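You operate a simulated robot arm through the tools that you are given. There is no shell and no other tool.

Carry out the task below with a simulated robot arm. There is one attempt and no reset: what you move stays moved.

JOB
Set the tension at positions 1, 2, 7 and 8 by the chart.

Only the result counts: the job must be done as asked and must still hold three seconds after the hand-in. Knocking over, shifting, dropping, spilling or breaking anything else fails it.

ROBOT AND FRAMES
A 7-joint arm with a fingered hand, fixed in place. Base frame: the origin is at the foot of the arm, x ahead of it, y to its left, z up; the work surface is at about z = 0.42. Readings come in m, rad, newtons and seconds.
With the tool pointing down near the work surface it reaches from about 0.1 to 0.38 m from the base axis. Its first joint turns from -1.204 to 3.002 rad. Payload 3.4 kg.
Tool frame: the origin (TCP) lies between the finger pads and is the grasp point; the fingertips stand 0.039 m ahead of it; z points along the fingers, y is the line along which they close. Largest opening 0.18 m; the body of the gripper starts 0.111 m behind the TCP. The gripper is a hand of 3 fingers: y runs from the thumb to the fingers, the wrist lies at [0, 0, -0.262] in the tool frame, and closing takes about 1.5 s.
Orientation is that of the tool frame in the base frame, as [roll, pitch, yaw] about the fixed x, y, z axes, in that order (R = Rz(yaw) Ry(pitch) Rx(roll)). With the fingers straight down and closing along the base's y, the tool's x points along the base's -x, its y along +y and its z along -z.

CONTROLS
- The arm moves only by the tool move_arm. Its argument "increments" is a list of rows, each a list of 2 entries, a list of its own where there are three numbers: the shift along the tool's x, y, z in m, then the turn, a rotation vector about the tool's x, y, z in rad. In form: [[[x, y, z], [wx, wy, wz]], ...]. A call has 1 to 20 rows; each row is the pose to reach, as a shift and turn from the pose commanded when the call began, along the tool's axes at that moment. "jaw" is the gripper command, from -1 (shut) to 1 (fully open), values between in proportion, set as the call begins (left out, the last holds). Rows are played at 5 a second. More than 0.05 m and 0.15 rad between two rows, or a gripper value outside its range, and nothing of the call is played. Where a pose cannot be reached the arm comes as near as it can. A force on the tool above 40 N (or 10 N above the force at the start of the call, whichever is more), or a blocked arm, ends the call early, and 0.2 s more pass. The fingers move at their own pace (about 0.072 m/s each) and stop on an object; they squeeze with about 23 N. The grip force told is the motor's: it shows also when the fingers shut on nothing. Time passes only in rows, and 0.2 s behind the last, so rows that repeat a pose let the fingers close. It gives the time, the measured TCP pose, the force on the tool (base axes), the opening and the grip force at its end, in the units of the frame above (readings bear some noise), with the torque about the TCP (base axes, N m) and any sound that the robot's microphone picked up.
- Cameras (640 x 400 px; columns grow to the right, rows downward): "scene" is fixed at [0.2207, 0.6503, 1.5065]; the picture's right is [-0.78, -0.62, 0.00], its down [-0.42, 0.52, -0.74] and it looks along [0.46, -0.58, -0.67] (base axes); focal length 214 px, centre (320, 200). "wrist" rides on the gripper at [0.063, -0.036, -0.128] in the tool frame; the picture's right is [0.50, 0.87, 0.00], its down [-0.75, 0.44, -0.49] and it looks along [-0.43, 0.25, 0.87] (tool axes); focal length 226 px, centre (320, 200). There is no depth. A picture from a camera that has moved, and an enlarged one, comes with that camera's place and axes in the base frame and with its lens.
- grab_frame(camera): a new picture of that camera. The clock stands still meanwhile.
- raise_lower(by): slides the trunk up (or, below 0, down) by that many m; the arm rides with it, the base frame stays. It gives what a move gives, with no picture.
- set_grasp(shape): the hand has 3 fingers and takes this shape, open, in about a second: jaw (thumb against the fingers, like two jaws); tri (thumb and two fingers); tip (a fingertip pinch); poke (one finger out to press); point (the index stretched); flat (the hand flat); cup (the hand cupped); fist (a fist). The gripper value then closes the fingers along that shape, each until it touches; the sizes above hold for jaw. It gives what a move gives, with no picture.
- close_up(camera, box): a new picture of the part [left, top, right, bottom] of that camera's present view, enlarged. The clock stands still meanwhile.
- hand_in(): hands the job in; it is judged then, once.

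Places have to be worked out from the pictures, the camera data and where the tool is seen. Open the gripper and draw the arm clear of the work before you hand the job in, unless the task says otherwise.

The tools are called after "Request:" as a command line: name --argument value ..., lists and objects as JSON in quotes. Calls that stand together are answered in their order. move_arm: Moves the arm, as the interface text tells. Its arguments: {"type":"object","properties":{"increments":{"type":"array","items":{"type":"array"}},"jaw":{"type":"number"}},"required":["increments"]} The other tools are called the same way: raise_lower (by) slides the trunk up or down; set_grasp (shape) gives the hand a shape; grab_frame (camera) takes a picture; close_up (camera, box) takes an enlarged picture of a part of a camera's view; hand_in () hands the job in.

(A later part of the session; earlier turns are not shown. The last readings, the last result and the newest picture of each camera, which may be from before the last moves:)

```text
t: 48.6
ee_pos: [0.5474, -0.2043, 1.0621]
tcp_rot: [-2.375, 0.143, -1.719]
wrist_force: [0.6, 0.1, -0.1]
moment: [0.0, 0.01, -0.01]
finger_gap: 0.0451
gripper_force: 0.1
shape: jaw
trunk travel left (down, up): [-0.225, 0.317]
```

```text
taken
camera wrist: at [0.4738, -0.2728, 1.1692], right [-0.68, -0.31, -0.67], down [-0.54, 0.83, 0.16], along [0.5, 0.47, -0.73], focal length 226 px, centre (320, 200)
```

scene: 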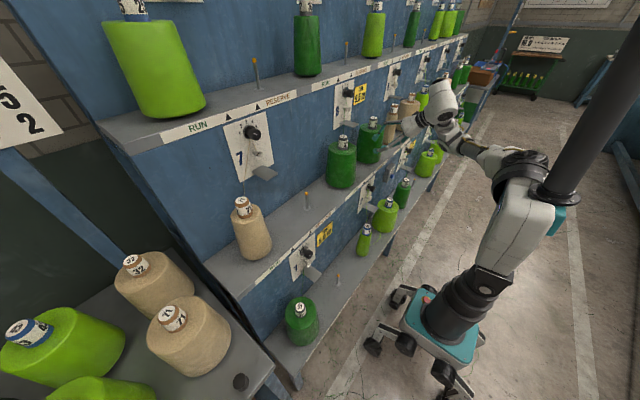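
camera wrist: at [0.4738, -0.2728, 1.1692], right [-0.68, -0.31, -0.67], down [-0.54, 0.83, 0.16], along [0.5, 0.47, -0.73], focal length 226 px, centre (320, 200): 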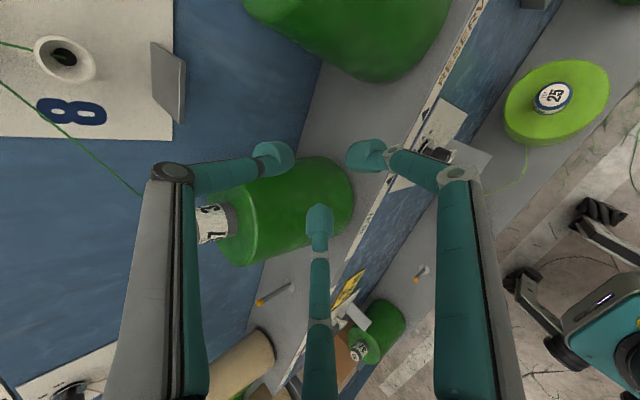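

That was reached cleanly (pitch 45° down). I draw the hand back and lower, toward (0.39, −0.22, 0.89) at 60° pitch.

Request:
move_arm --increments '[[[0.0107, 0.037, 0.0018], [-0.0408, 0.0085, 0]], [[0.0214, 0.0739, 0.0037], [-0.0816, 0.017, 0]], [[0.0322, 0.1109, 0.0055], [-0.1224, 0.0255, 0]], [[0.0429, 0.1478, 0.0073], [-0.1631, 0.034, 0]], [[0.0536, 0.1848, 0.0092], [-0.2039, 0.0425, 0]], [[0.0643, 0.2217, 0.011], [-0.2447, 0.051, 0]], [[0.0643, 0.2217, 0.011], [-0.2447, 0.051, 0]]]'

Request:
grab_frame --camera "scene"

Request:
grab_frame --camera "wrist"

```text
t: 50.2
ee_pos: [0.4258, -0.2125, 0.9343]
tcp_rot: [-2.625, 0.102, -1.751]
wrist_force: [-0.9, -0.1, -0.1]
moment: [0.01, 0.01, 0.03]
finger_gap: 0.0451
gripper_force: 0.0
shape: jaw
out of reach, approached as far as the arm can: row 4, 5, 6, 7
trunk travel left (down, up): [-0.225, 0.317]
```

```text
taken
```

scene: 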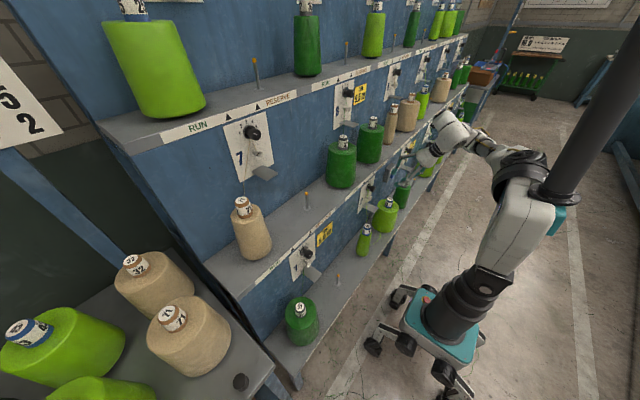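

```text
taken
camera wrist: at [0.3828, -0.2808, 1.0567], right [-0.82, -0.31, -0.48], down [-0.48, 0.83, 0.29], along [0.3, 0.47, -0.83], focal length 226 px, centre (320, 200)
```

wrist: 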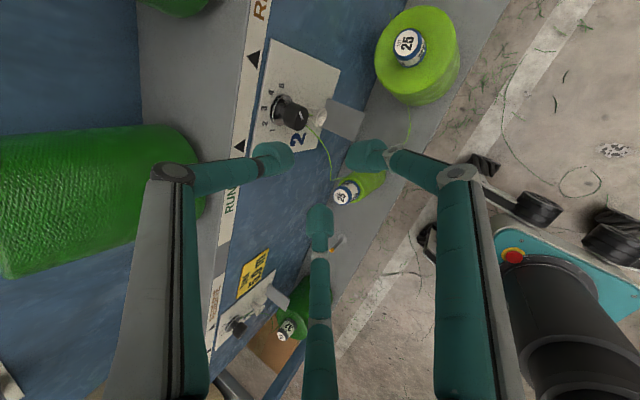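

The wrist is at its inner limit near shoulder height. Lower down there should be more room, so I descend 14 cm here, where nothing is beneath the fingers.

Request:
move_arm --increments '[[[0.006, 0.0189, 0.029], [0, 0, 0]], [[0.012, 0.0379, 0.0581], [0, 0, 0]], [[0.0179, 0.0568, 0.0871], [0, 0, 0]], [[0.0239, 0.0757, 0.1161], [0, 0, 0]], [[0.0239, 0.0757, 0.1161], [0, 0, 0]]]'

Request:
grab_frame --camera "scene"

Request:
grab_frame --camera "wrist"

```text
t: 51.4
ee_pos: [0.4385, -0.1973, 0.8326]
tcp_rot: [-2.607, 0.112, -1.725]
wrist_force: [-1.1, -1.9, -2.4]
moment: [0.09, -0.31, 0.07]
finger_gap: 0.0449
gripper_force: 0.0
shape: jaw
out of reach, approached as far as the arm can: row 1, 2, 3, 4, 5
trunk travel left (down, up): [-0.225, 0.317]
```

```text
taken
```

scene: 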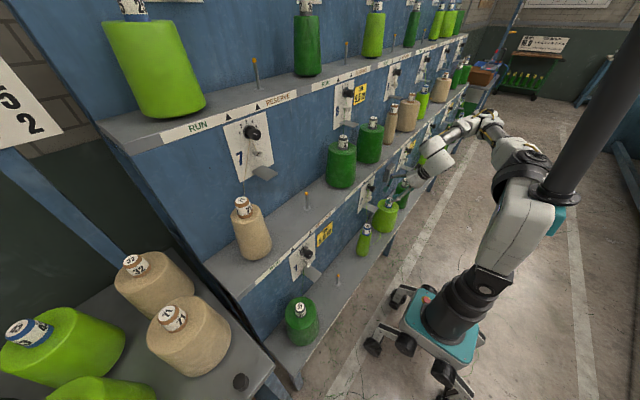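

```text
taken
camera wrist: at [0.3937, -0.268, 0.9534], right [-0.81, -0.33, -0.49], down [-0.51, 0.81, 0.28], along [0.31, 0.48, -0.82], focal length 226 px, centre (320, 200)
```

wrist: 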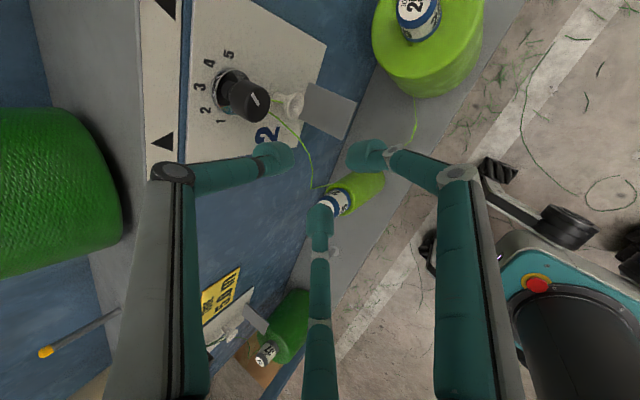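

The arm switched to a different elbow posture on the way. I hold still for a moment to see whether the slight force reading is only motion.

Request:
move_arm --increments '[[[0, 0, 0], [0, 0, 0]], [[0, 0, 0], [0, 0, 0]], [[0, 0, 0], [0, 0, 0]]]'

Request:
grab_frame --camera "scene"

Request:
close_up --camera "scene" --box '[360, 90, 520, 210]'

```text
t: 52.2
ee_pos: [0.4355, -0.1996, 0.8285]
tcp_rot: [-2.619, 0.104, -1.726]
wrist_force: [-0.4, -0.9, -0.3]
moment: [-0.02, 0.0, -0.01]
finger_gap: 0.0447
gripper_force: 0.1
shape: jaw
trunk travel left (down, up): [-0.225, 0.317]
```

```text
taken
```

scene: 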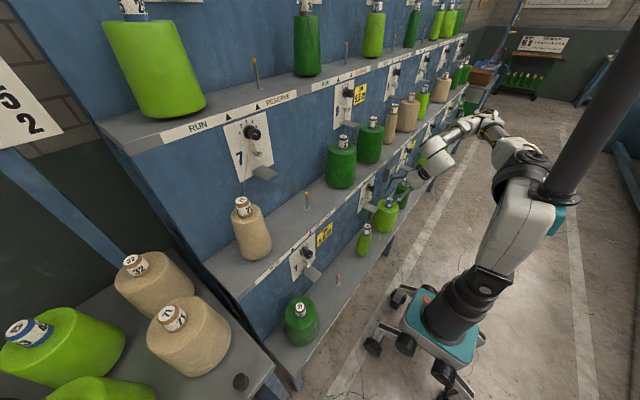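

```text
3.33 times, centred on (440, 150) of scene
camera zoom: at [0.2207, 0.6503, 1.5065], right [-0.78, -0.62, 0.0], down [-0.42, 0.52, -0.74], along [0.46, -0.58, -0.67], focal length 715 px, centre (-80, 367)
```

zoom: 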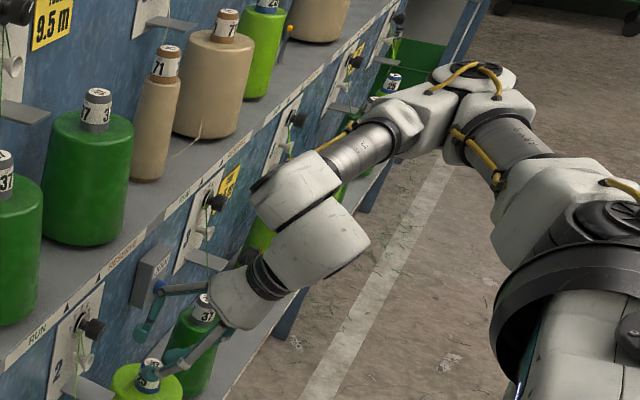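

At rest the forces are zero, so nothing was touched, and the elbow is now out to the right. I pitch up by 30° while lowering the wrist toward dial 2.

Request:
move_arm --increments '[[[0.0029, -0.0069, 0.0058], [0.1022, -0.0193, -0.0012]], [[0.0058, -0.0137, 0.0116], [0.2044, -0.0385, -0.0024]], [[0.0088, -0.0206, 0.0174], [0.3066, -0.0578, -0.0037]], [[0.0117, -0.0274, 0.0232], [0.4088, -0.077, -0.0049]], [[0.0146, -0.0343, 0.029], [0.511, -0.0963, -0.0061]], [[0.0146, -0.0343, 0.029], [0.511, -0.0963, -0.0061]]]'

Request:
grab_frame --camera "scene"

Request:
grab_frame --camera "wrist"

```text
t: 53.6
ee_pos: [0.5032, -0.2179, 0.8128]
tcp_rot: [-2.286, 0.151, -1.704]
wrist_force: [-0.7, -0.3, 0.1]
moment: [0.0, -0.02, 0.0]
finger_gap: 0.0452
gripper_force: 0.2
shape: jaw
out of reach, approached as far as the arm can: row 1, 2, 3, 4, 5, 6
trunk travel left (down, up): [-0.225, 0.317]
```

```text
taken
```

scene: 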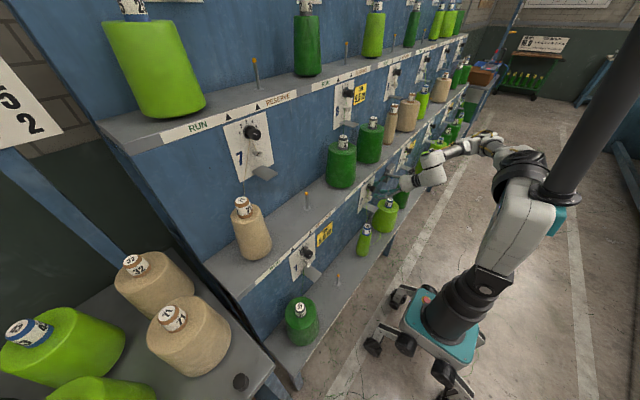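

```text
taken
camera wrist: at [0.4212, -0.2858, 0.9126], right [-0.62, -0.32, -0.72], down [-0.55, 0.83, 0.11], along [0.56, 0.47, -0.68], focal length 226 px, centre (320, 200)
```

wrist: 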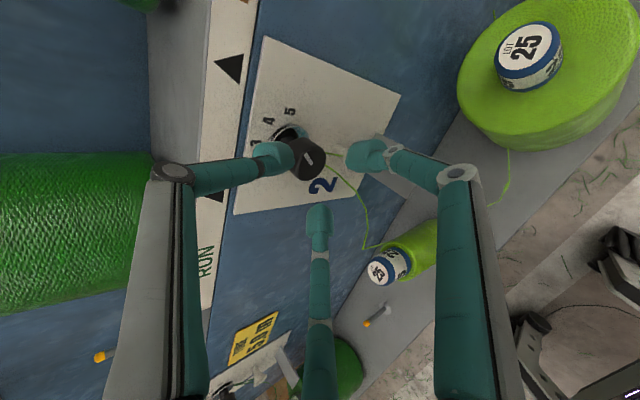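

The level pose is still not reachable here: joint 1 seems to be at its right-hand limit, holding the wrist about 0.3 m out. I back the hand off along its own axis and try the fingertip-pinch shape, which would allow a tilted grip of the knob.

Request:
move_arm --increments '[[[0, 0, -0.02], [0, 0, 0]], [[0, 0, -0.04], [0, 0, 0]], [[0, 0, -0.06], [0, 0, 0]], [[0, 0, -0.06], [0, 0, 0]]]'

Request:
grab_frame --camera "scene"

```text
t: 54.6
ee_pos: [0.5087, -0.2206, 0.8359]
tcp_rot: [-2.287, 0.153, -1.703]
wrist_force: [-0.1, 0.6, 0.8]
moment: [-0.01, -0.01, -0.01]
finger_gap: 0.045
gripper_force: 0.0
shape: jaw
out of reach, approached as far as the arm can: row 1, 2, 3, 4
trunk travel left (down, up): [-0.225, 0.317]
```

```text
taken
```

scene: 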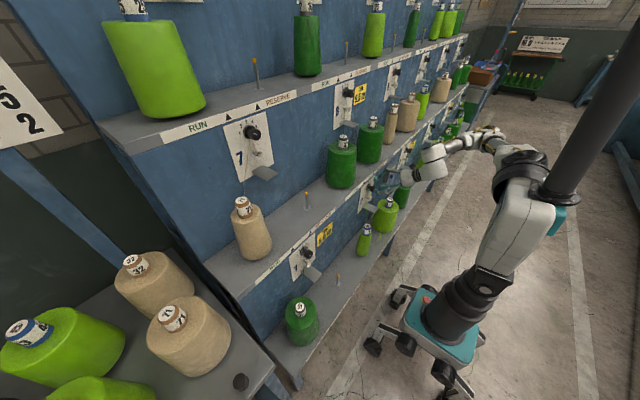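

The wrist-roll joint may be what is blocking: with the forearm coming from above, the current roll is at the same limit found at dial 7. I roll the hand back (negative) in place to free it.

Request:
move_arm --increments '[[[0, 0, 0], [0, 0, -0.14]], [[0, 0, 0], [0, 0, -0.28]], [[0, 0, 0], [0, 0, -0.42]], [[0, 0, 0], [0, 0, -0.56]], [[0, 0, 0], [0, 0, -0.7]], [[0, 0, 0], [0, 0, -0.84]], [[0, 0, 0], [0, 0, -0.98]], [[0, 0, 0], [0, 0, -1.12]], [[0, 0, 0], [0, 0, -1.12]]]'

Request:
grab_frame --camera "scene"

Request:
grab_frame --camera "wrist"

```text
t: 56.6
ee_pos: [0.5115, -0.2234, 0.8375]
tcp_rot: [-2.524, -0.65, -0.865]
wrist_force: [-0.7, 0.2, 0.0]
moment: [-0.01, 0.0, 0.06]
finger_gap: 0.045
gripper_force: 0.1
shape: jaw
trunk travel left (down, up): [-0.225, 0.317]
```

```text
taken
```

scene: 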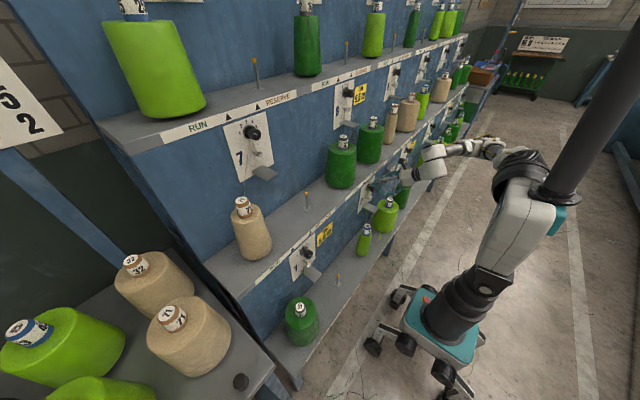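

```text
taken
camera wrist: at [0.4621, -0.2321, 0.9747], right [-0.08, -0.99, -0.09], down [-0.94, 0.11, -0.34], along [0.34, 0.06, -0.94], focal length 226 px, centre (320, 200)
```

wrist: 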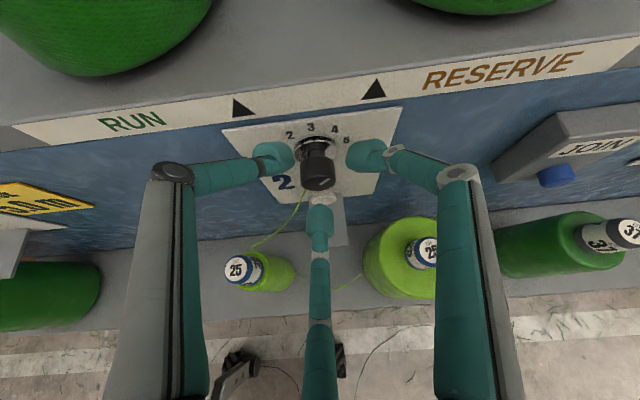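

The roll was free this way. Now I test drawing the hand back 4 cm at this new roll.

Request:
move_arm --increments '[[[-0.0133, 0.0095, -0.0134], [0, 0, 0]], [[-0.0265, 0.019, -0.0267], [0, 0, 0]], [[-0.0265, 0.019, -0.0267], [0, 0, 0]]]'

Request:
grab_frame --camera "scene"

```text
t: 57.4
ee_pos: [0.5045, -0.2311, 0.8228]
tcp_rot: [-2.525, -0.649, -0.865]
wrist_force: [-0.4, 0.8, -0.5]
moment: [-0.02, 0.01, -0.03]
finger_gap: 0.0448
gripper_force: 0.0
shape: jaw
out of reach, approached as far as the arm can: row 1, 2, 3
trunk travel left (down, up): [-0.225, 0.317]
```

```text
taken
```

scene: 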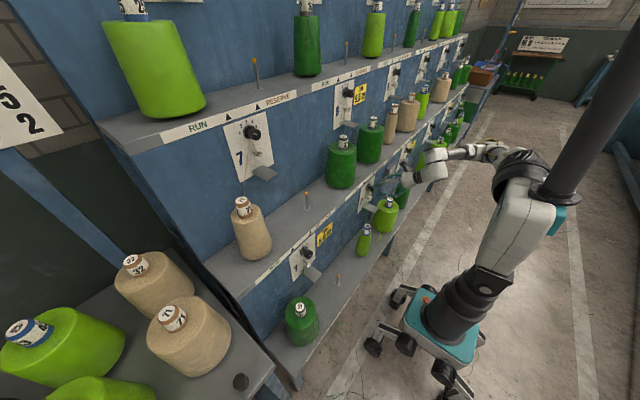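

The inner limit looks like an elbow-flexion limit: the wrist is too close to the shoulder. Raising the trunk increases the shoulder-to-wrist distance for the low dials, so I raise it 0.1 m and then come down again.

Request:
raise_lower --by 0.1

Request:
grab_frame --camera "scene"

Request:
grab_frame --camera "wrist"

```text
t: 58.7
ee_pos: [0.5039, -0.2295, 0.9207]
tcp_rot: [-2.524, -0.648, -0.867]
wrist_force: [-0.8, 0.1, 0.5]
moment: [0.02, -0.01, 0.02]
finger_gap: 0.0452
gripper_force: 0.0
shape: jaw
trunk travel left (down, up): [-0.325, 0.217]
```

```text
taken
```

scene: 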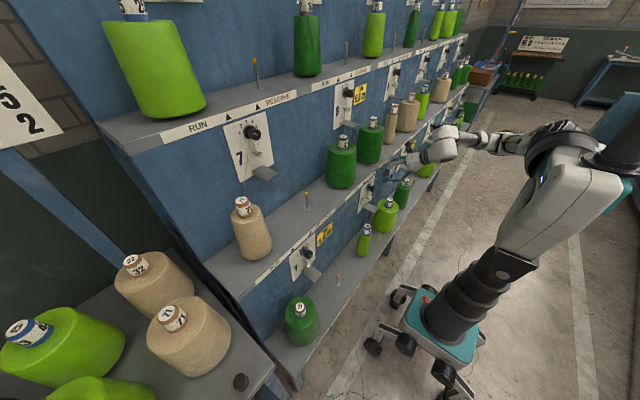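

```text
taken
camera wrist: at [0.4557, -0.2384, 1.0583], right [-0.08, -0.99, -0.1], down [-0.94, 0.11, -0.34], along [0.34, 0.06, -0.94], focal length 226 px, centre (320, 200)
```

wrist: 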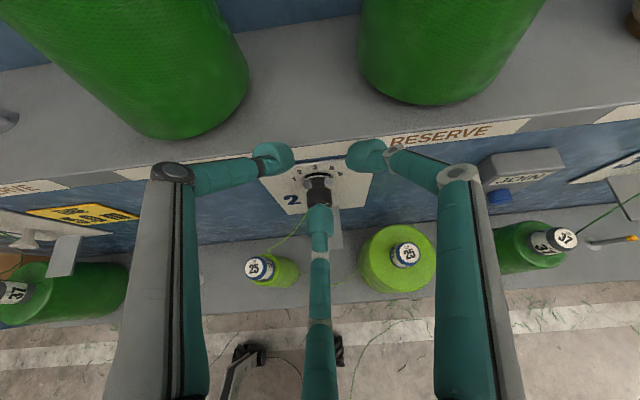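

The hand is at z = 0.92, clear of the shelf edge. I bring it down and back: 4.5 cm back and 6 cm lower.

Request:
move_arm --increments '[[[-0.0155, 0.0106, 0.0012], [0, 0, 0]], [[-0.031, 0.0211, 0.0024], [0, 0, 0]], [[-0.0464, 0.0317, 0.0035], [0, 0, 0]], [[-0.0619, 0.0422, 0.0047], [0, 0, 0]], [[-0.0619, 0.0422, 0.0047], [0, 0, 0]]]'

Request:
grab_frame --camera "scene"

```text
t: 59.9
ee_pos: [0.46, -0.2275, 0.8613]
tcp_rot: [-2.524, -0.65, -0.866]
wrist_force: [0.8, -0.7, 1.1]
moment: [-0.02, 0.0, -0.01]
finger_gap: 0.0448
gripper_force: 0.0
shape: jaw
trunk travel left (down, up): [-0.325, 0.217]
```

```text
taken
```

scene: 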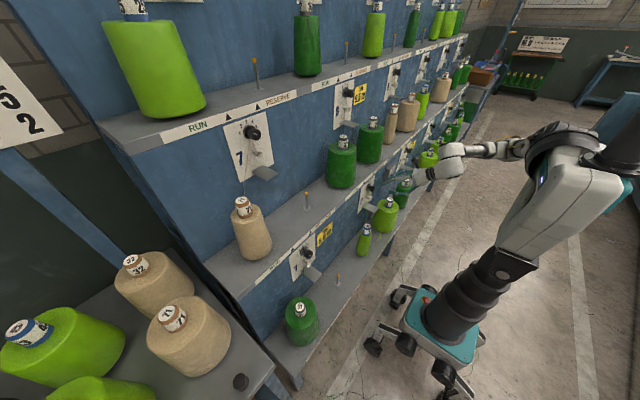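

Reached with no limit this time. Now I level the hand by 20° while lowering a little, keeping the tips about 5 cm off the knob.

Request:
move_arm --increments '[[[-0.0086, 0.0055, 0.0087], [0.0705, 0.0926, 0]], [[-0.0171, 0.0109, 0.0173], [0.141, 0.1851, 0]], [[-0.0257, 0.0164, 0.026], [0.2115, 0.2777, 0]], [[-0.0257, 0.0164, 0.026], [0.2115, 0.2777, 0]]]'

Request:
grab_frame --camera "scene"

Request:
grab_frame --camera "wrist"

```text
t: 60.9
ee_pos: [0.4599, -0.2271, 0.862]
tcp_rot: [-2.526, -0.649, -0.866]
wrist_force: [-0.4, -0.3, 0.8]
moment: [-0.01, -0.01, -0.01]
finger_gap: 0.0448
gripper_force: 0.0
shape: jaw
out of reach, approached as far as the arm can: row 1, 2, 3, 4
trunk travel left (down, up): [-0.325, 0.217]
```

```text
taken
```

scene: 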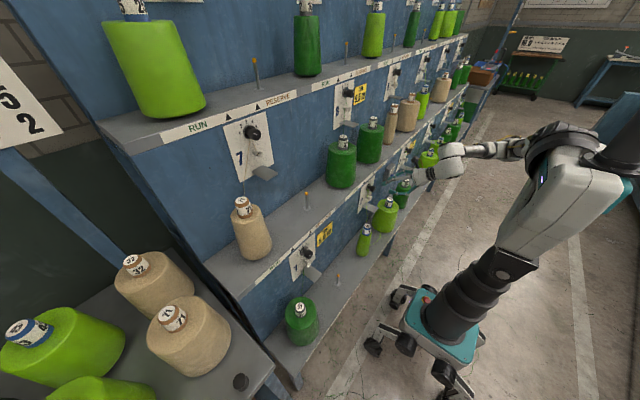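

```text
taken
camera wrist: at [0.4102, -0.2361, 0.9995], right [-0.08, -0.99, -0.1], down [-0.93, 0.11, -0.34], along [0.34, 0.06, -0.94], focal length 226 px, centre (320, 200)
```

wrist: 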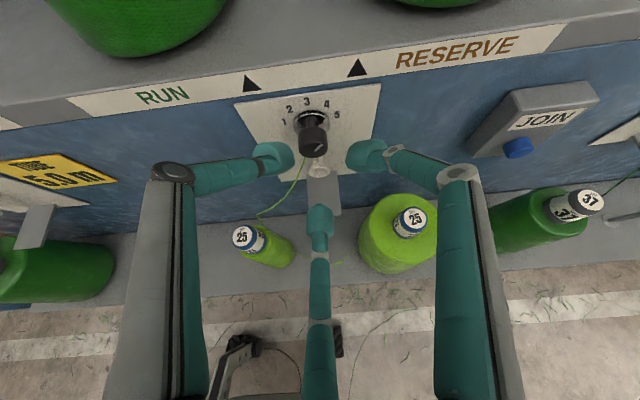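

The arm did not move at all this time. I look closely at the arm's posture to understand which joint is limiting.

Request:
close_up --camera "scene" --box '[380, 90, 640, 250]'

Request:
close_up --camera "scene" --box '[340, 120, 480, 220]'

```text
2.46 times, centred on (510, 170) of scene
camera zoom: at [0.2207, 0.6503, 1.5065], right [-0.78, -0.62, 0.0], down [-0.42, 0.52, -0.74], along [0.46, -0.58, -0.67], focal length 528 px, centre (-148, 274)
```

zoom: 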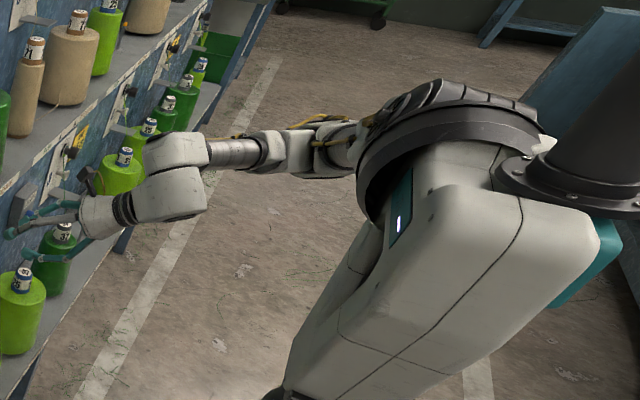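

```text
4.00 times, centred on (410, 170) of scene
camera zoom: at [0.2207, 0.6503, 1.5065], right [-0.78, -0.62, 0.0], down [-0.42, 0.52, -0.74], along [0.46, -0.58, -0.67], focal length 858 px, centre (-40, 320)
```

zoom: 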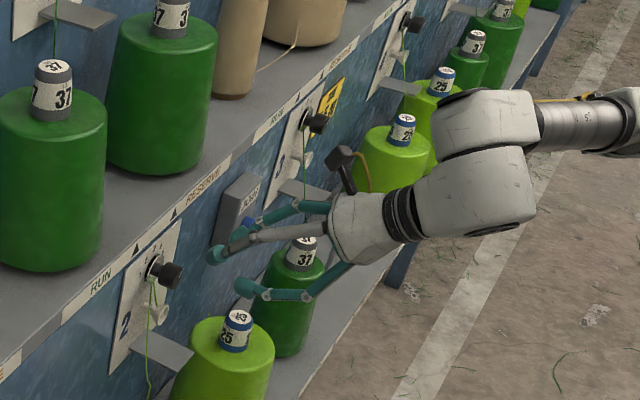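

The elbow is out to the right and the forearm roll seems to be at its stop. I swing the hand leftward so that it lines up with the forearm, to take the wrist off that limit, staying in open space in front of the creel.

Request:
move_arm --increments '[[[-0.0129, -0.0263, -0.0144], [0.1167, -0.0564, 0]], [[-0.0257, -0.0526, -0.0289], [0.2334, -0.1127, 0]], [[-0.0386, -0.0789, -0.0433], [0.3501, -0.1691, 0]], [[-0.0514, -0.1052, -0.0578], [0.4667, -0.2255, 0]], [[-0.0643, -0.1315, -0.0722], [0.5834, -0.2819, 0]], [[-0.0771, -0.1578, -0.0867], [0.7001, -0.3382, 0]], [[-0.09, -0.1841, -0.1011], [0.8168, -0.3946, 0]], [[-0.09, -0.1841, -0.1011], [0.8168, -0.3946, 0]]]'

Request:
grab_frame --camera "scene"

Request:
grab_frame --camera "wrist"

```text
t: 62.7
ee_pos: [0.4075, -0.0283, 0.9572]
tcp_rot: [-1.881, -0.42, -0.507]
wrist_force: [0.0, -0.2, -0.5]
moment: [0.0, 0.03, -0.01]
finger_gap: 0.0447
gripper_force: 0.1
shape: jaw
trunk travel left (down, up): [-0.325, 0.217]
```

```text
taken
```

scene: 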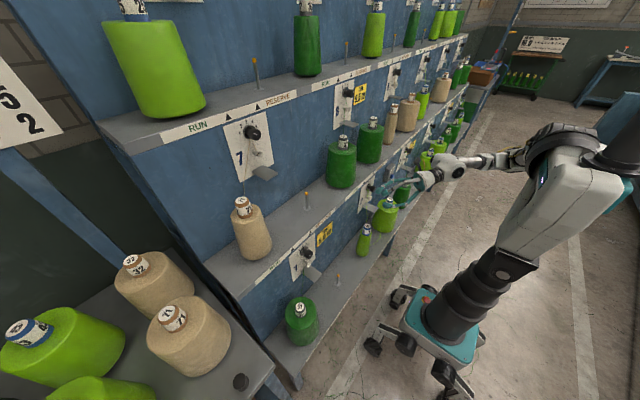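

```text
taken
camera wrist: at [0.3791, -0.1373, 1.0498], right [0.56, -0.62, -0.55], down [-0.8, -0.24, -0.55], along [0.2, 0.75, -0.63], focal length 226 px, centre (320, 200)
```

wrist: 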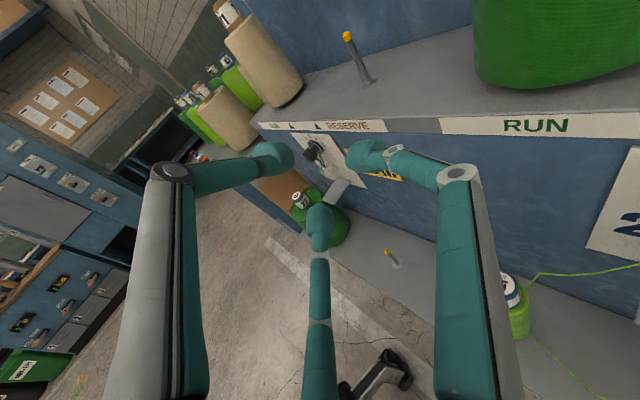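

Reached exactly. I look at the wrist blocks to judge how the hand lines up with the forearm now.

Request:
close_up --camera "scene" --box '[370, 110, 560, 230]'

```text
3.33 times, centred on (465, 170) of scene
camera zoom: at [0.2207, 0.6503, 1.5065], right [-0.78, -0.62, 0.0], down [-0.42, 0.52, -0.74], along [0.46, -0.58, -0.67], focal length 715 px, centre (-163, 300)
```

zoom: 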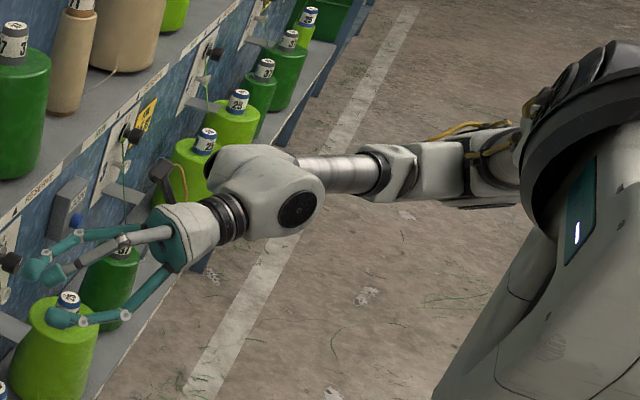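

The wrist has changed its arrangement, with the bend joint now facing sideways. From here I turn the hand to point straight along +x at about z = 0.98, in front of the shelf edge but short of the cones.

Request:
move_arm --increments '[[[0.0222, 0.0109, -0.0118], [-0.0281, 0.1171, 0]], [[0.0444, 0.0219, -0.0237], [-0.0562, 0.2341, 0]], [[0.0666, 0.0328, -0.0355], [-0.0842, 0.3512, 0]], [[0.0889, 0.0438, -0.0473], [-0.1123, 0.4682, 0]], [[0.1111, 0.0547, -0.0591], [-0.1404, 0.5853, 0]], [[0.1333, 0.0656, -0.071], [-0.1685, 0.7023, 0]], [[0.1555, 0.0766, -0.0828], [-0.1965, 0.8194, 0]], [[0.1777, 0.0875, -0.0946], [-0.2246, 0.9364, 0]], [[0.1777, 0.0875, -0.0946], [-0.2246, 0.9364, 0]]]'

Request:
grab_frame --camera "scene"

Request:
grab_frame --camera "wrist"

```text
t: 64.7
ee_pos: [0.5137, -0.2199, 0.9828]
tcp_rot: [-1.57, -0.584, -1.572]
wrist_force: [0.0, 0.3, -0.3]
moment: [0.0, 0.0, 0.01]
finger_gap: 0.0451
gripper_force: 0.0
shape: jaw
trunk travel left (down, up): [-0.325, 0.217]
```

```text
taken
```

scene: 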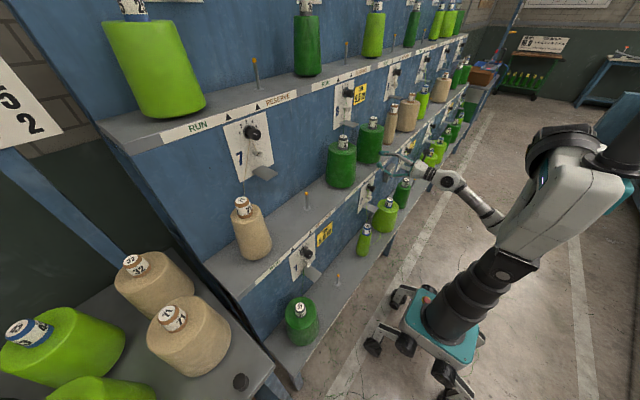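

```text
taken
camera wrist: at [0.3863, -0.2513, 1.048], right [0.0, -0.9, -0.45], down [-0.49, 0.39, -0.78], along [0.87, 0.22, -0.44], focal length 226 px, centre (320, 200)
```

wrist: 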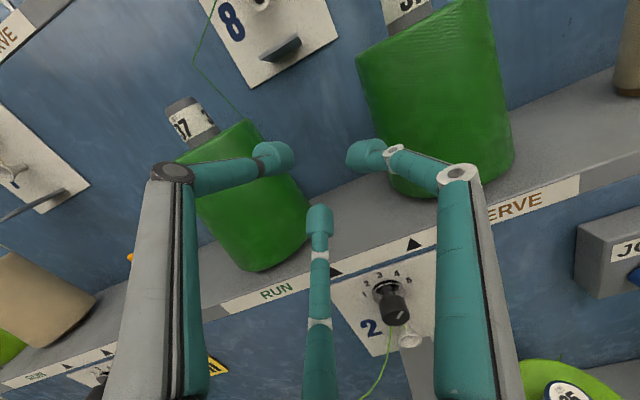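

Excellent: the hand is level at (0.514, −0.220, 0.983) with an elbow-down posture, and no limit reported. I pull back 3.5 cm and descend straight to dial 2's height.

Request:
move_arm --increments '[[[0, 0, -0.02], [0, 0, 0]], [[0, 0, -0.035], [0, 0, 0]], [[-0.0181, 0.028, -0.035], [0, 0, 0]], [[-0.0362, 0.056, -0.035], [0, 0, 0]], [[-0.0543, 0.084, -0.035], [0, 0, 0]], [[-0.0724, 0.1119, -0.035], [0, 0, 0]], [[-0.0724, 0.1119, -0.035], [0, 0, 0]]]'

Request:
grab_frame --camera "scene"

Request:
grab_frame --camera "wrist"

```text
t: 66.3
ee_pos: [0.4761, -0.2212, 0.8475]
tcp_rot: [-1.571, -0.584, -1.57]
wrist_force: [-0.4, 0.5, -0.3]
moment: [0.01, 0.01, 0.01]
finger_gap: 0.0446
gripper_force: 0.1
shape: jaw
trunk travel left (down, up): [-0.325, 0.217]
```

```text
taken
```

scene: 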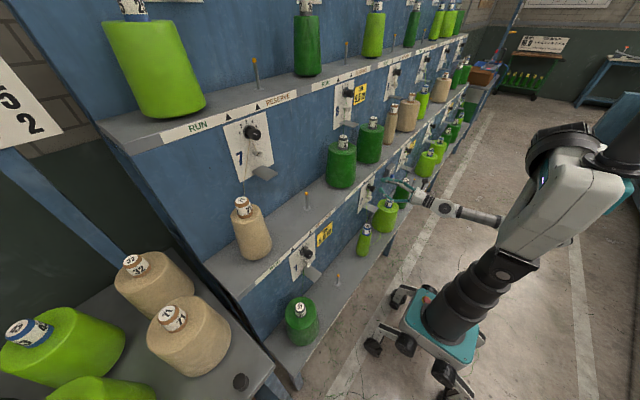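

```text
taken
camera wrist: at [0.3491, -0.2531, 0.9123], right [0.0, -0.89, -0.45], down [-0.49, 0.39, -0.78], along [0.87, 0.22, -0.44], focal length 226 px, centre (320, 200)
```

wrist: 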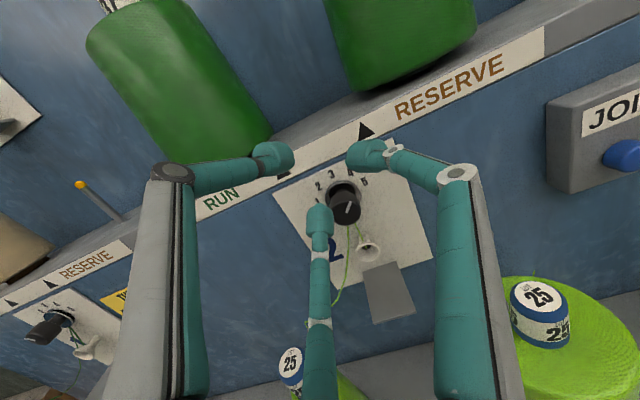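

Dial 2 is straight ahead and slightly below. I take close-ups to locate its knob and read it.

Request:
close_up --camera "wrist" --box '[290, 150, 400, 260]'

Request:
close_up --camera "scene" --box '[340, 160, 420, 210]'

```text
3.64 times, centred on (345, 205) of wrist
camera zoom: at [0.3491, -0.2531, 0.9123], right [0.0, -0.89, -0.45], down [-0.49, 0.39, -0.78], along [0.87, 0.22, -0.44], focal length 822 px, centre (229, 182)
```

zoom: 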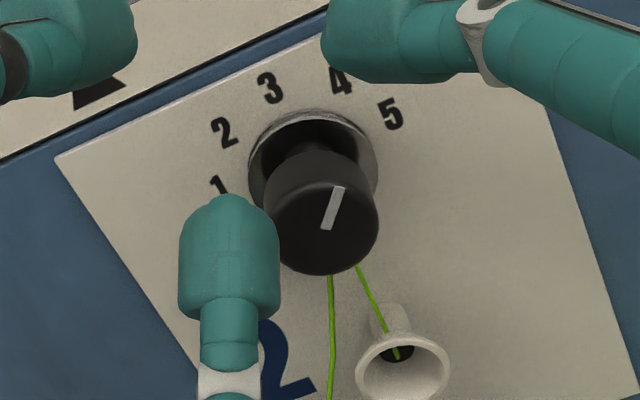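

```text
8.00 times, centred on (380, 185) of scene
camera zoom: at [0.2207, 0.6503, 1.5065], right [-0.78, -0.62, 0.0], down [-0.42, 0.52, -0.74], along [0.46, -0.58, -0.67], focal length 1716 px, centre (-160, 320)
```

zoom: 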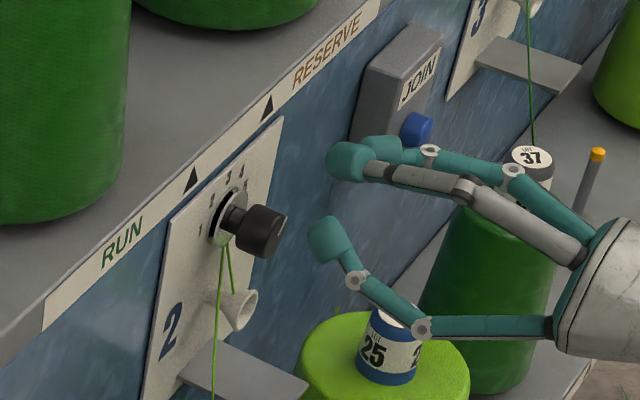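

Dial 2 points at about +37°, i.e. "4", so it needs one step clockwise to "5". The knob is at about (0.548, −0.221, 0.788); I lower to its axis at x = 0.49 and check alignment.

Request:
move_arm --increments '[[[-0.011, 0.0165, 0], [0, 0, 0]], [[-0.022, 0.0329, 0], [0, 0, 0]], [[-0.0331, 0.0494, 0.005], [0, 0, 0]], [[-0.0331, 0.0494, 0.014], [0, 0, 0]], [[-0.0331, 0.0494, 0.014], [0, 0, 0]]]' --jaw -0.52

Request:
grab_frame --camera "wrist"

Request:
close_up --camera "wrist" --box '[265, 110, 375, 220]'

Request:
close_up --camera "scene" --box '[340, 160, 420, 210]'

```text
t: 67.5
ee_pos: [0.4897, -0.2188, 0.7891]
tcp_rot: [-1.575, -0.582, -1.571]
wrist_force: [-0.4, 0.6, 0.2]
moment: [-0.03, 0.0, -0.04]
finger_gap: 0.0434
gripper_force: 0.0
shape: jaw
trunk travel left (down, up): [-0.325, 0.217]
```

```text
taken
camera wrist: at [0.3625, -0.2518, 0.8534], right [0.0, -0.89, -0.45], down [-0.49, 0.39, -0.78], along [0.87, 0.22, -0.44], focal length 226 px, centre (320, 200)
```

wrist: 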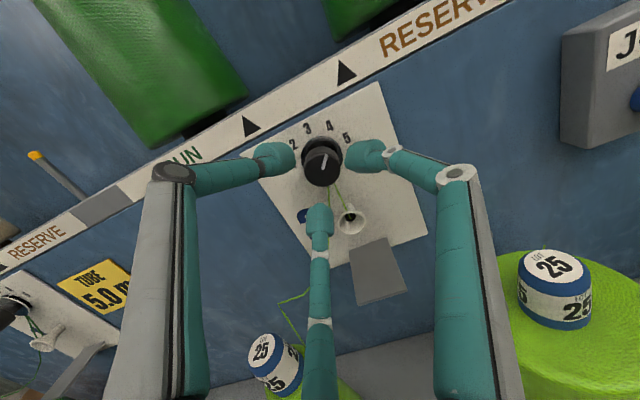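

```text
3.64 times, centred on (320, 165) of wrist
camera zoom: at [0.3625, -0.2518, 0.8534], right [0.0, -0.89, -0.45], down [-0.49, 0.39, -0.78], along [0.87, 0.22, -0.44], focal length 822 px, centre (320, 327)
```

zoom: 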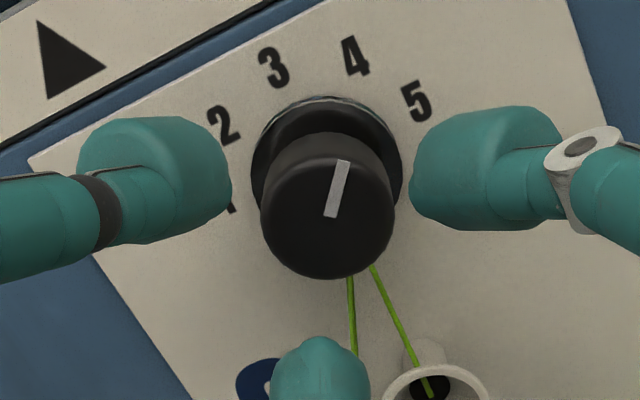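

```text
8.00 times, centred on (380, 185) of scene
camera zoom: at [0.2207, 0.6503, 1.5065], right [-0.78, -0.62, 0.0], down [-0.42, 0.52, -0.74], along [0.46, -0.58, -0.67], focal length 1716 px, centre (-160, 320)
```

zoom: 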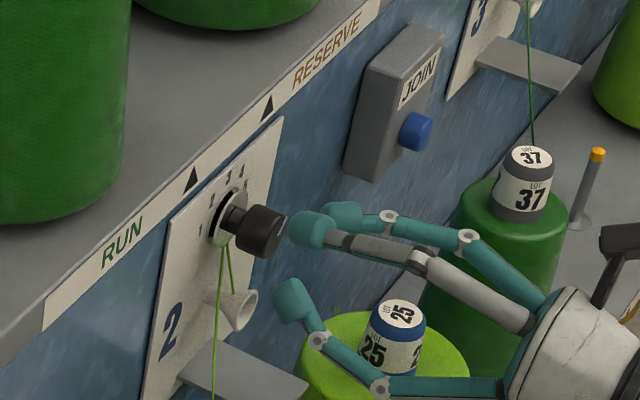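

Alignment is good to about 2 mm. I correct that, advance 36 mm around the knob and close.

Request:
move_arm --increments '[[[0.0011, 0.0019, 0.012], [0, 0, 0]], [[0.0011, 0.0019, 0.024], [0, 0, 0]], [[0.0011, 0.0019, 0.0365], [0, 0, 0]], [[0.0011, 0.0019, 0.0365], [0, 0, 0]]]'

Request:
close_up --camera "wrist" --box '[260, 110, 380, 220]'

Request:
close_up --camera "scene" --box '[340, 160, 420, 210]'

```text
t: 68.5
ee_pos: [0.5288, -0.2211, 0.7887]
tcp_rot: [-1.573, -0.583, -1.571]
wrist_force: [0.2, -0.1, -1.0]
moment: [0.0, -0.02, 0.01]
finger_gap: 0.0435
gripper_force: 0.0
shape: jaw
trunk travel left (down, up): [-0.325, 0.217]
```

```text
3.64 times, centred on (320, 165) of wrist
camera zoom: at [0.4014, -0.2531, 0.8541], right [0.0, -0.89, -0.45], down [-0.49, 0.39, -0.78], along [0.87, 0.22, -0.44], focal length 822 px, centre (320, 327)
```

zoom: 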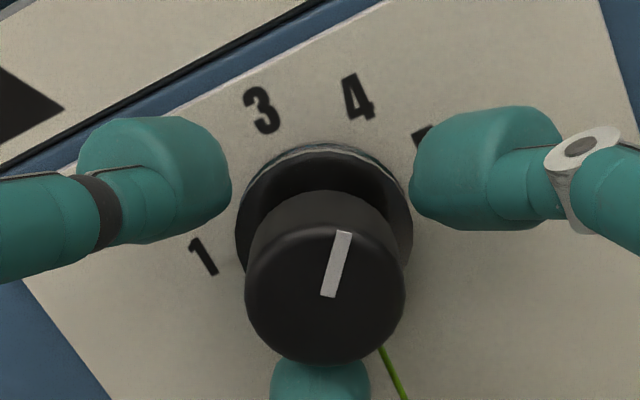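

```text
8.00 times, centred on (380, 185) of scene
camera zoom: at [0.2207, 0.6503, 1.5065], right [-0.78, -0.62, 0.0], down [-0.42, 0.52, -0.74], along [0.46, -0.58, -0.67], focal length 1716 px, centre (-160, 320)
```

zoom: 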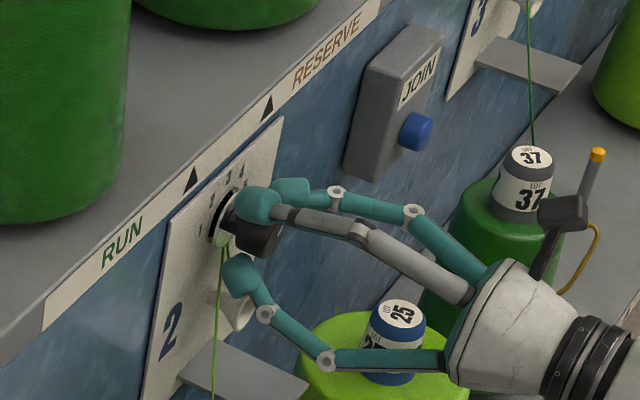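

Well centred. I close the fingers on knob 2.

Request:
move_arm --increments '[[[0, 0, 0], [0, 0, 0]], [[0, 0, 0], [0, 0, 0]], [[0, 0, 0], [0, 0, 0]], [[0, 0, 0], [0, 0, 0]], [[0, 0, 0], [0, 0, 0]]]' --jaw -1

Request:
close_up --camera "wrist" --box '[260, 110, 380, 220]'

```text
t: 69.7
ee_pos: [0.5287, -0.2219, 0.7899]
tcp_rot: [-1.573, -0.585, -1.569]
wrist_force: [2.3, 0.6, -0.2]
moment: [0.0, 0.0, 0.03]
finger_gap: 0.0248
gripper_force: 23.2
shape: jaw
trunk travel left (down, up): [-0.325, 0.217]
```

```text
3.64 times, centred on (320, 165) of wrist
camera zoom: at [0.4016, -0.2532, 0.854], right [0.0, -0.89, -0.45], down [-0.49, 0.39, -0.78], along [0.87, 0.22, -0.44], focal length 822 px, centre (320, 327)
```

zoom: 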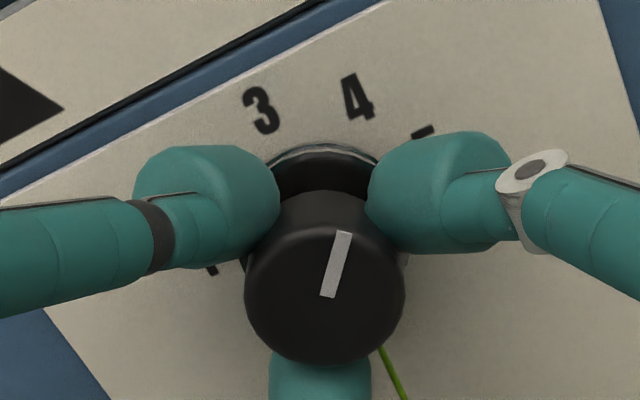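

Gripped with 23 N. I twist clockwise 20° and check.

Request:
move_arm --increments '[[[0, 0, 0], [0, 0, 0.09]], [[0, 0, 0], [0, 0, 0.18]], [[0, 0, 0], [0, 0, 0.27]], [[0, 0, 0], [0, 0, 0.36]], [[0, 0, 0], [0, 0, 0.36]]]'

Request:
close_up --camera "wrist" --box '[260, 110, 380, 220]'

```text
t: 70.9
ee_pos: [0.5292, -0.2216, 0.7881]
tcp_rot: [-1.57, -0.224, -1.575]
wrist_force: [2.1, -3.8, 2.3]
moment: [0.01, -0.09, -0.12]
finger_gap: 0.0246
gripper_force: 23.0
shape: jaw
trunk travel left (down, up): [-0.325, 0.217]
```

```text
3.64 times, centred on (320, 165) of wrist
camera zoom: at [0.4014, -0.2745, 0.8372], right [0.0, -0.68, -0.73], down [-0.49, 0.64, -0.59], along [0.87, 0.36, -0.33], focal length 822 px, centre (320, 327)
```

zoom: 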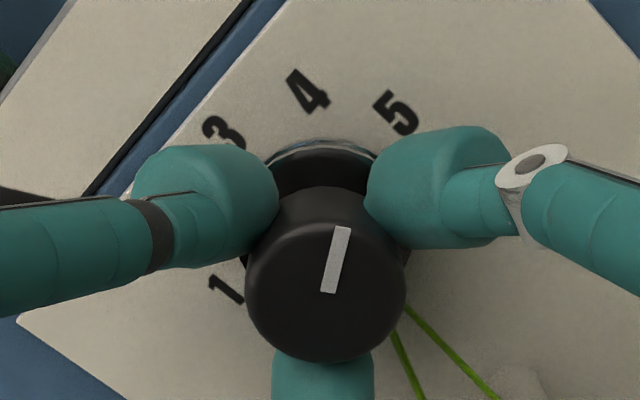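

No slip. Another 20° clockwise.

Request:
move_arm --increments '[[[0, 0, 0], [0, 0, 0.09]], [[0, 0, 0], [0, 0, 0.18]], [[0, 0, 0], [0, 0, 0.27]], [[0, 0, 0], [0, 0, 0.36]], [[0, 0, 0], [0, 0, 0.36]]]'

Request:
close_up --camera "wrist" --box '[260, 110, 380, 220]'

Request:
close_up --camera "scene" --box '[352, 176, 392, 201]'

```text
t: 72.1
ee_pos: [0.5284, -0.2226, 0.7871]
tcp_rot: [-1.571, 0.136, -1.572]
wrist_force: [1.4, -4.3, 0.3]
moment: [-0.02, -0.03, -0.15]
finger_gap: 0.0243
gripper_force: 22.9
shape: jaw
trunk travel left (down, up): [-0.325, 0.217]
```

```text
3.64 times, centred on (320, 165) of wrist
camera zoom: at [0.4016, -0.2891, 0.8148], right [0.0, -0.38, -0.93], down [-0.49, 0.81, -0.33], along [0.87, 0.46, -0.19], focal length 822 px, centre (320, 327)
```

zoom: 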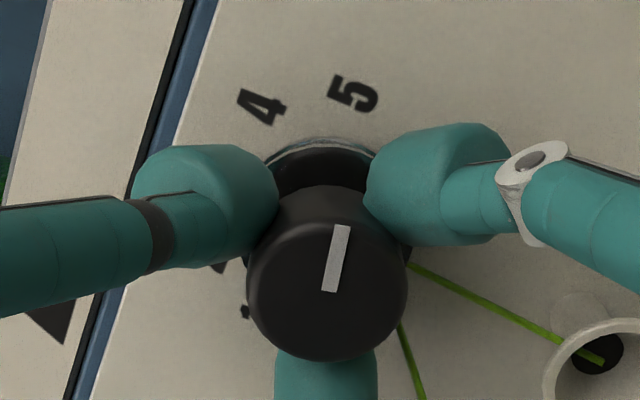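

```text
16.00 times, centred on (372, 188) of scene
camera zoom: at [0.2207, 0.6503, 1.5065], right [-0.78, -0.62, 0.0], down [-0.42, 0.52, -0.74], along [0.46, -0.58, -0.67], focal length 3432 px, centre (-512, 384)
```

zoom: 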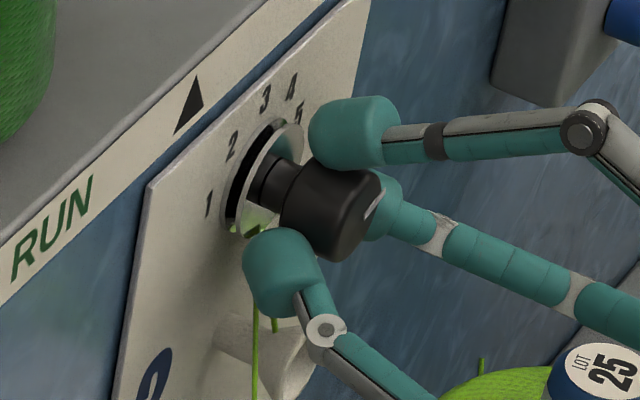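

The pointer now measures about +79°, which is "5". I release, back off and verify.

Request:
move_arm --increments '[[[0, 0, 0], [0, 0, 0]], [[0, 0, 0], [0, 0, 0]], [[0, 0, 0], [0, 0, 0]], [[0, 0, -0.014], [0, 0, 0]], [[0, 0, -0.028], [0, 0, 0]], [[0, 0, -0.042], [0, 0, 0]], [[0, 0, -0.055], [0, 0, 0]], [[0, 0, -0.055], [0, 0, 0]]]' --jaw -0.5

Request:
close_up --camera "wrist" --box '[265, 90, 375, 200]'

Request:
close_up --camera "scene" --box '[352, 176, 392, 201]'

Request:
grab_frame --camera "scene"

```text
t: 73.9
ee_pos: [0.4723, -0.2209, 0.7867]
tcp_rot: [-1.572, 0.134, -1.57]
wrist_force: [-0.7, -0.1, -0.2]
moment: [0.01, -0.05, 0.0]
finger_gap: 0.0446
gripper_force: 0.1
shape: jaw
trunk travel left (down, up): [-0.325, 0.217]
```

```text
3.64 times, centred on (320, 145) of wrist
camera zoom: at [0.3459, -0.287, 0.8139], right [0.0, -0.38, -0.93], down [-0.49, 0.81, -0.33], along [0.87, 0.46, -0.19], focal length 822 px, centre (320, 400)
```

zoom: 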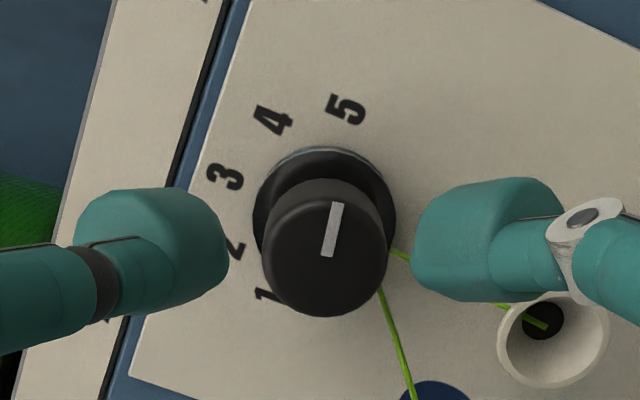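

```text
16.00 times, centred on (372, 188) of scene
camera zoom: at [0.2207, 0.6503, 1.5065], right [-0.78, -0.62, 0.0], down [-0.42, 0.52, -0.74], along [0.46, -0.58, -0.67], focal length 3432 px, centre (-512, 384)
```

zoom: 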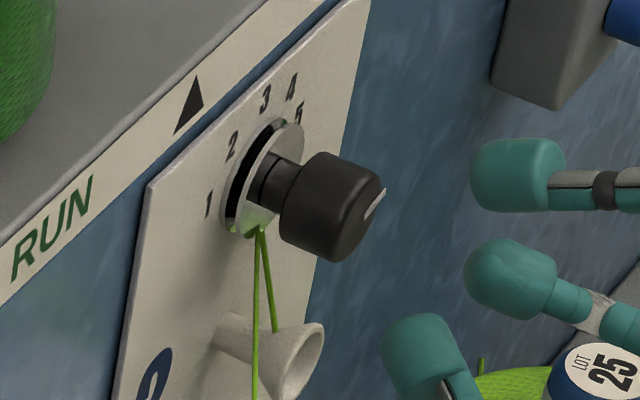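

```text
taken
```

scene: 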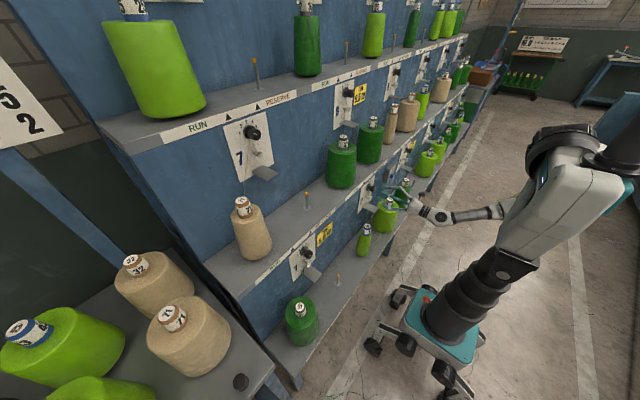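

Dial 2 is confirmed at "5". Now dial 1: I move the hand to the left at the same height, 20 cm first, watching the arm's posture.

Request:
move_arm --increments '[[[-0.0396, 0.0053, 0], [0, 0, 0]], [[-0.0793, 0.0107, 0], [0, 0, 0]], [[-0.1189, 0.016, 0], [0, 0, 0]], [[-0.1586, 0.0214, 0], [0, 0, 0]], [[-0.1982, 0.0267, 0], [0, 0, 0]], [[-0.1982, 0.0267, 0], [0, 0, 0]]]'

Request:
grab_frame --camera "scene"

Request:
grab_frame --camera "wrist"

```text
t: 75.3
ee_pos: [0.4709, -0.0211, 0.7911]
tcp_rot: [-1.571, 0.136, -1.571]
wrist_force: [-0.4, 0.7, -0.3]
moment: [-0.01, 0.01, 0.03]
finger_gap: 0.0446
gripper_force: 0.0
shape: jaw
trunk travel left (down, up): [-0.325, 0.217]
```

```text
taken
```

scene: 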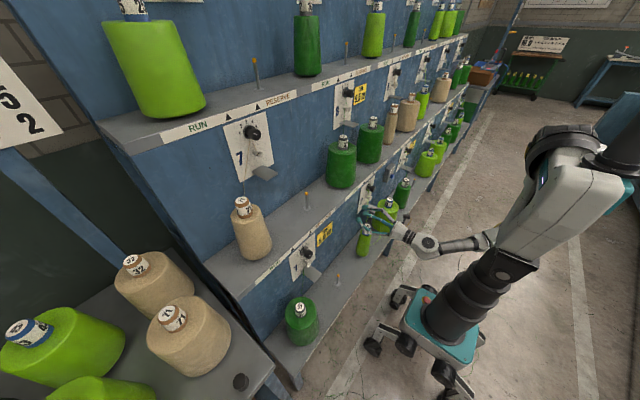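

```text
taken
camera wrist: at [0.3445, -0.0893, 0.8182], right [0.0, -0.38, -0.93], down [-0.49, 0.81, -0.33], along [0.87, 0.46, -0.19], focal length 226 px, centre (320, 200)
```

wrist: 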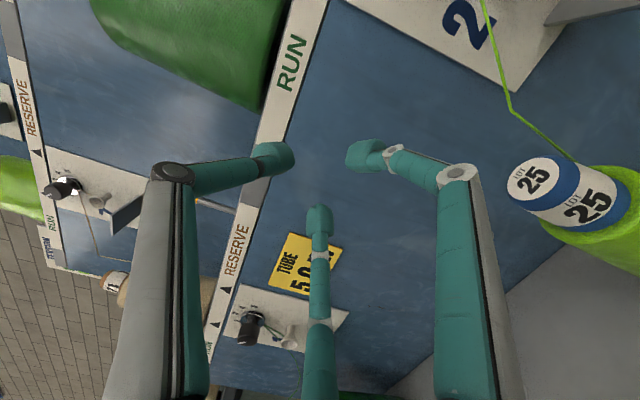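

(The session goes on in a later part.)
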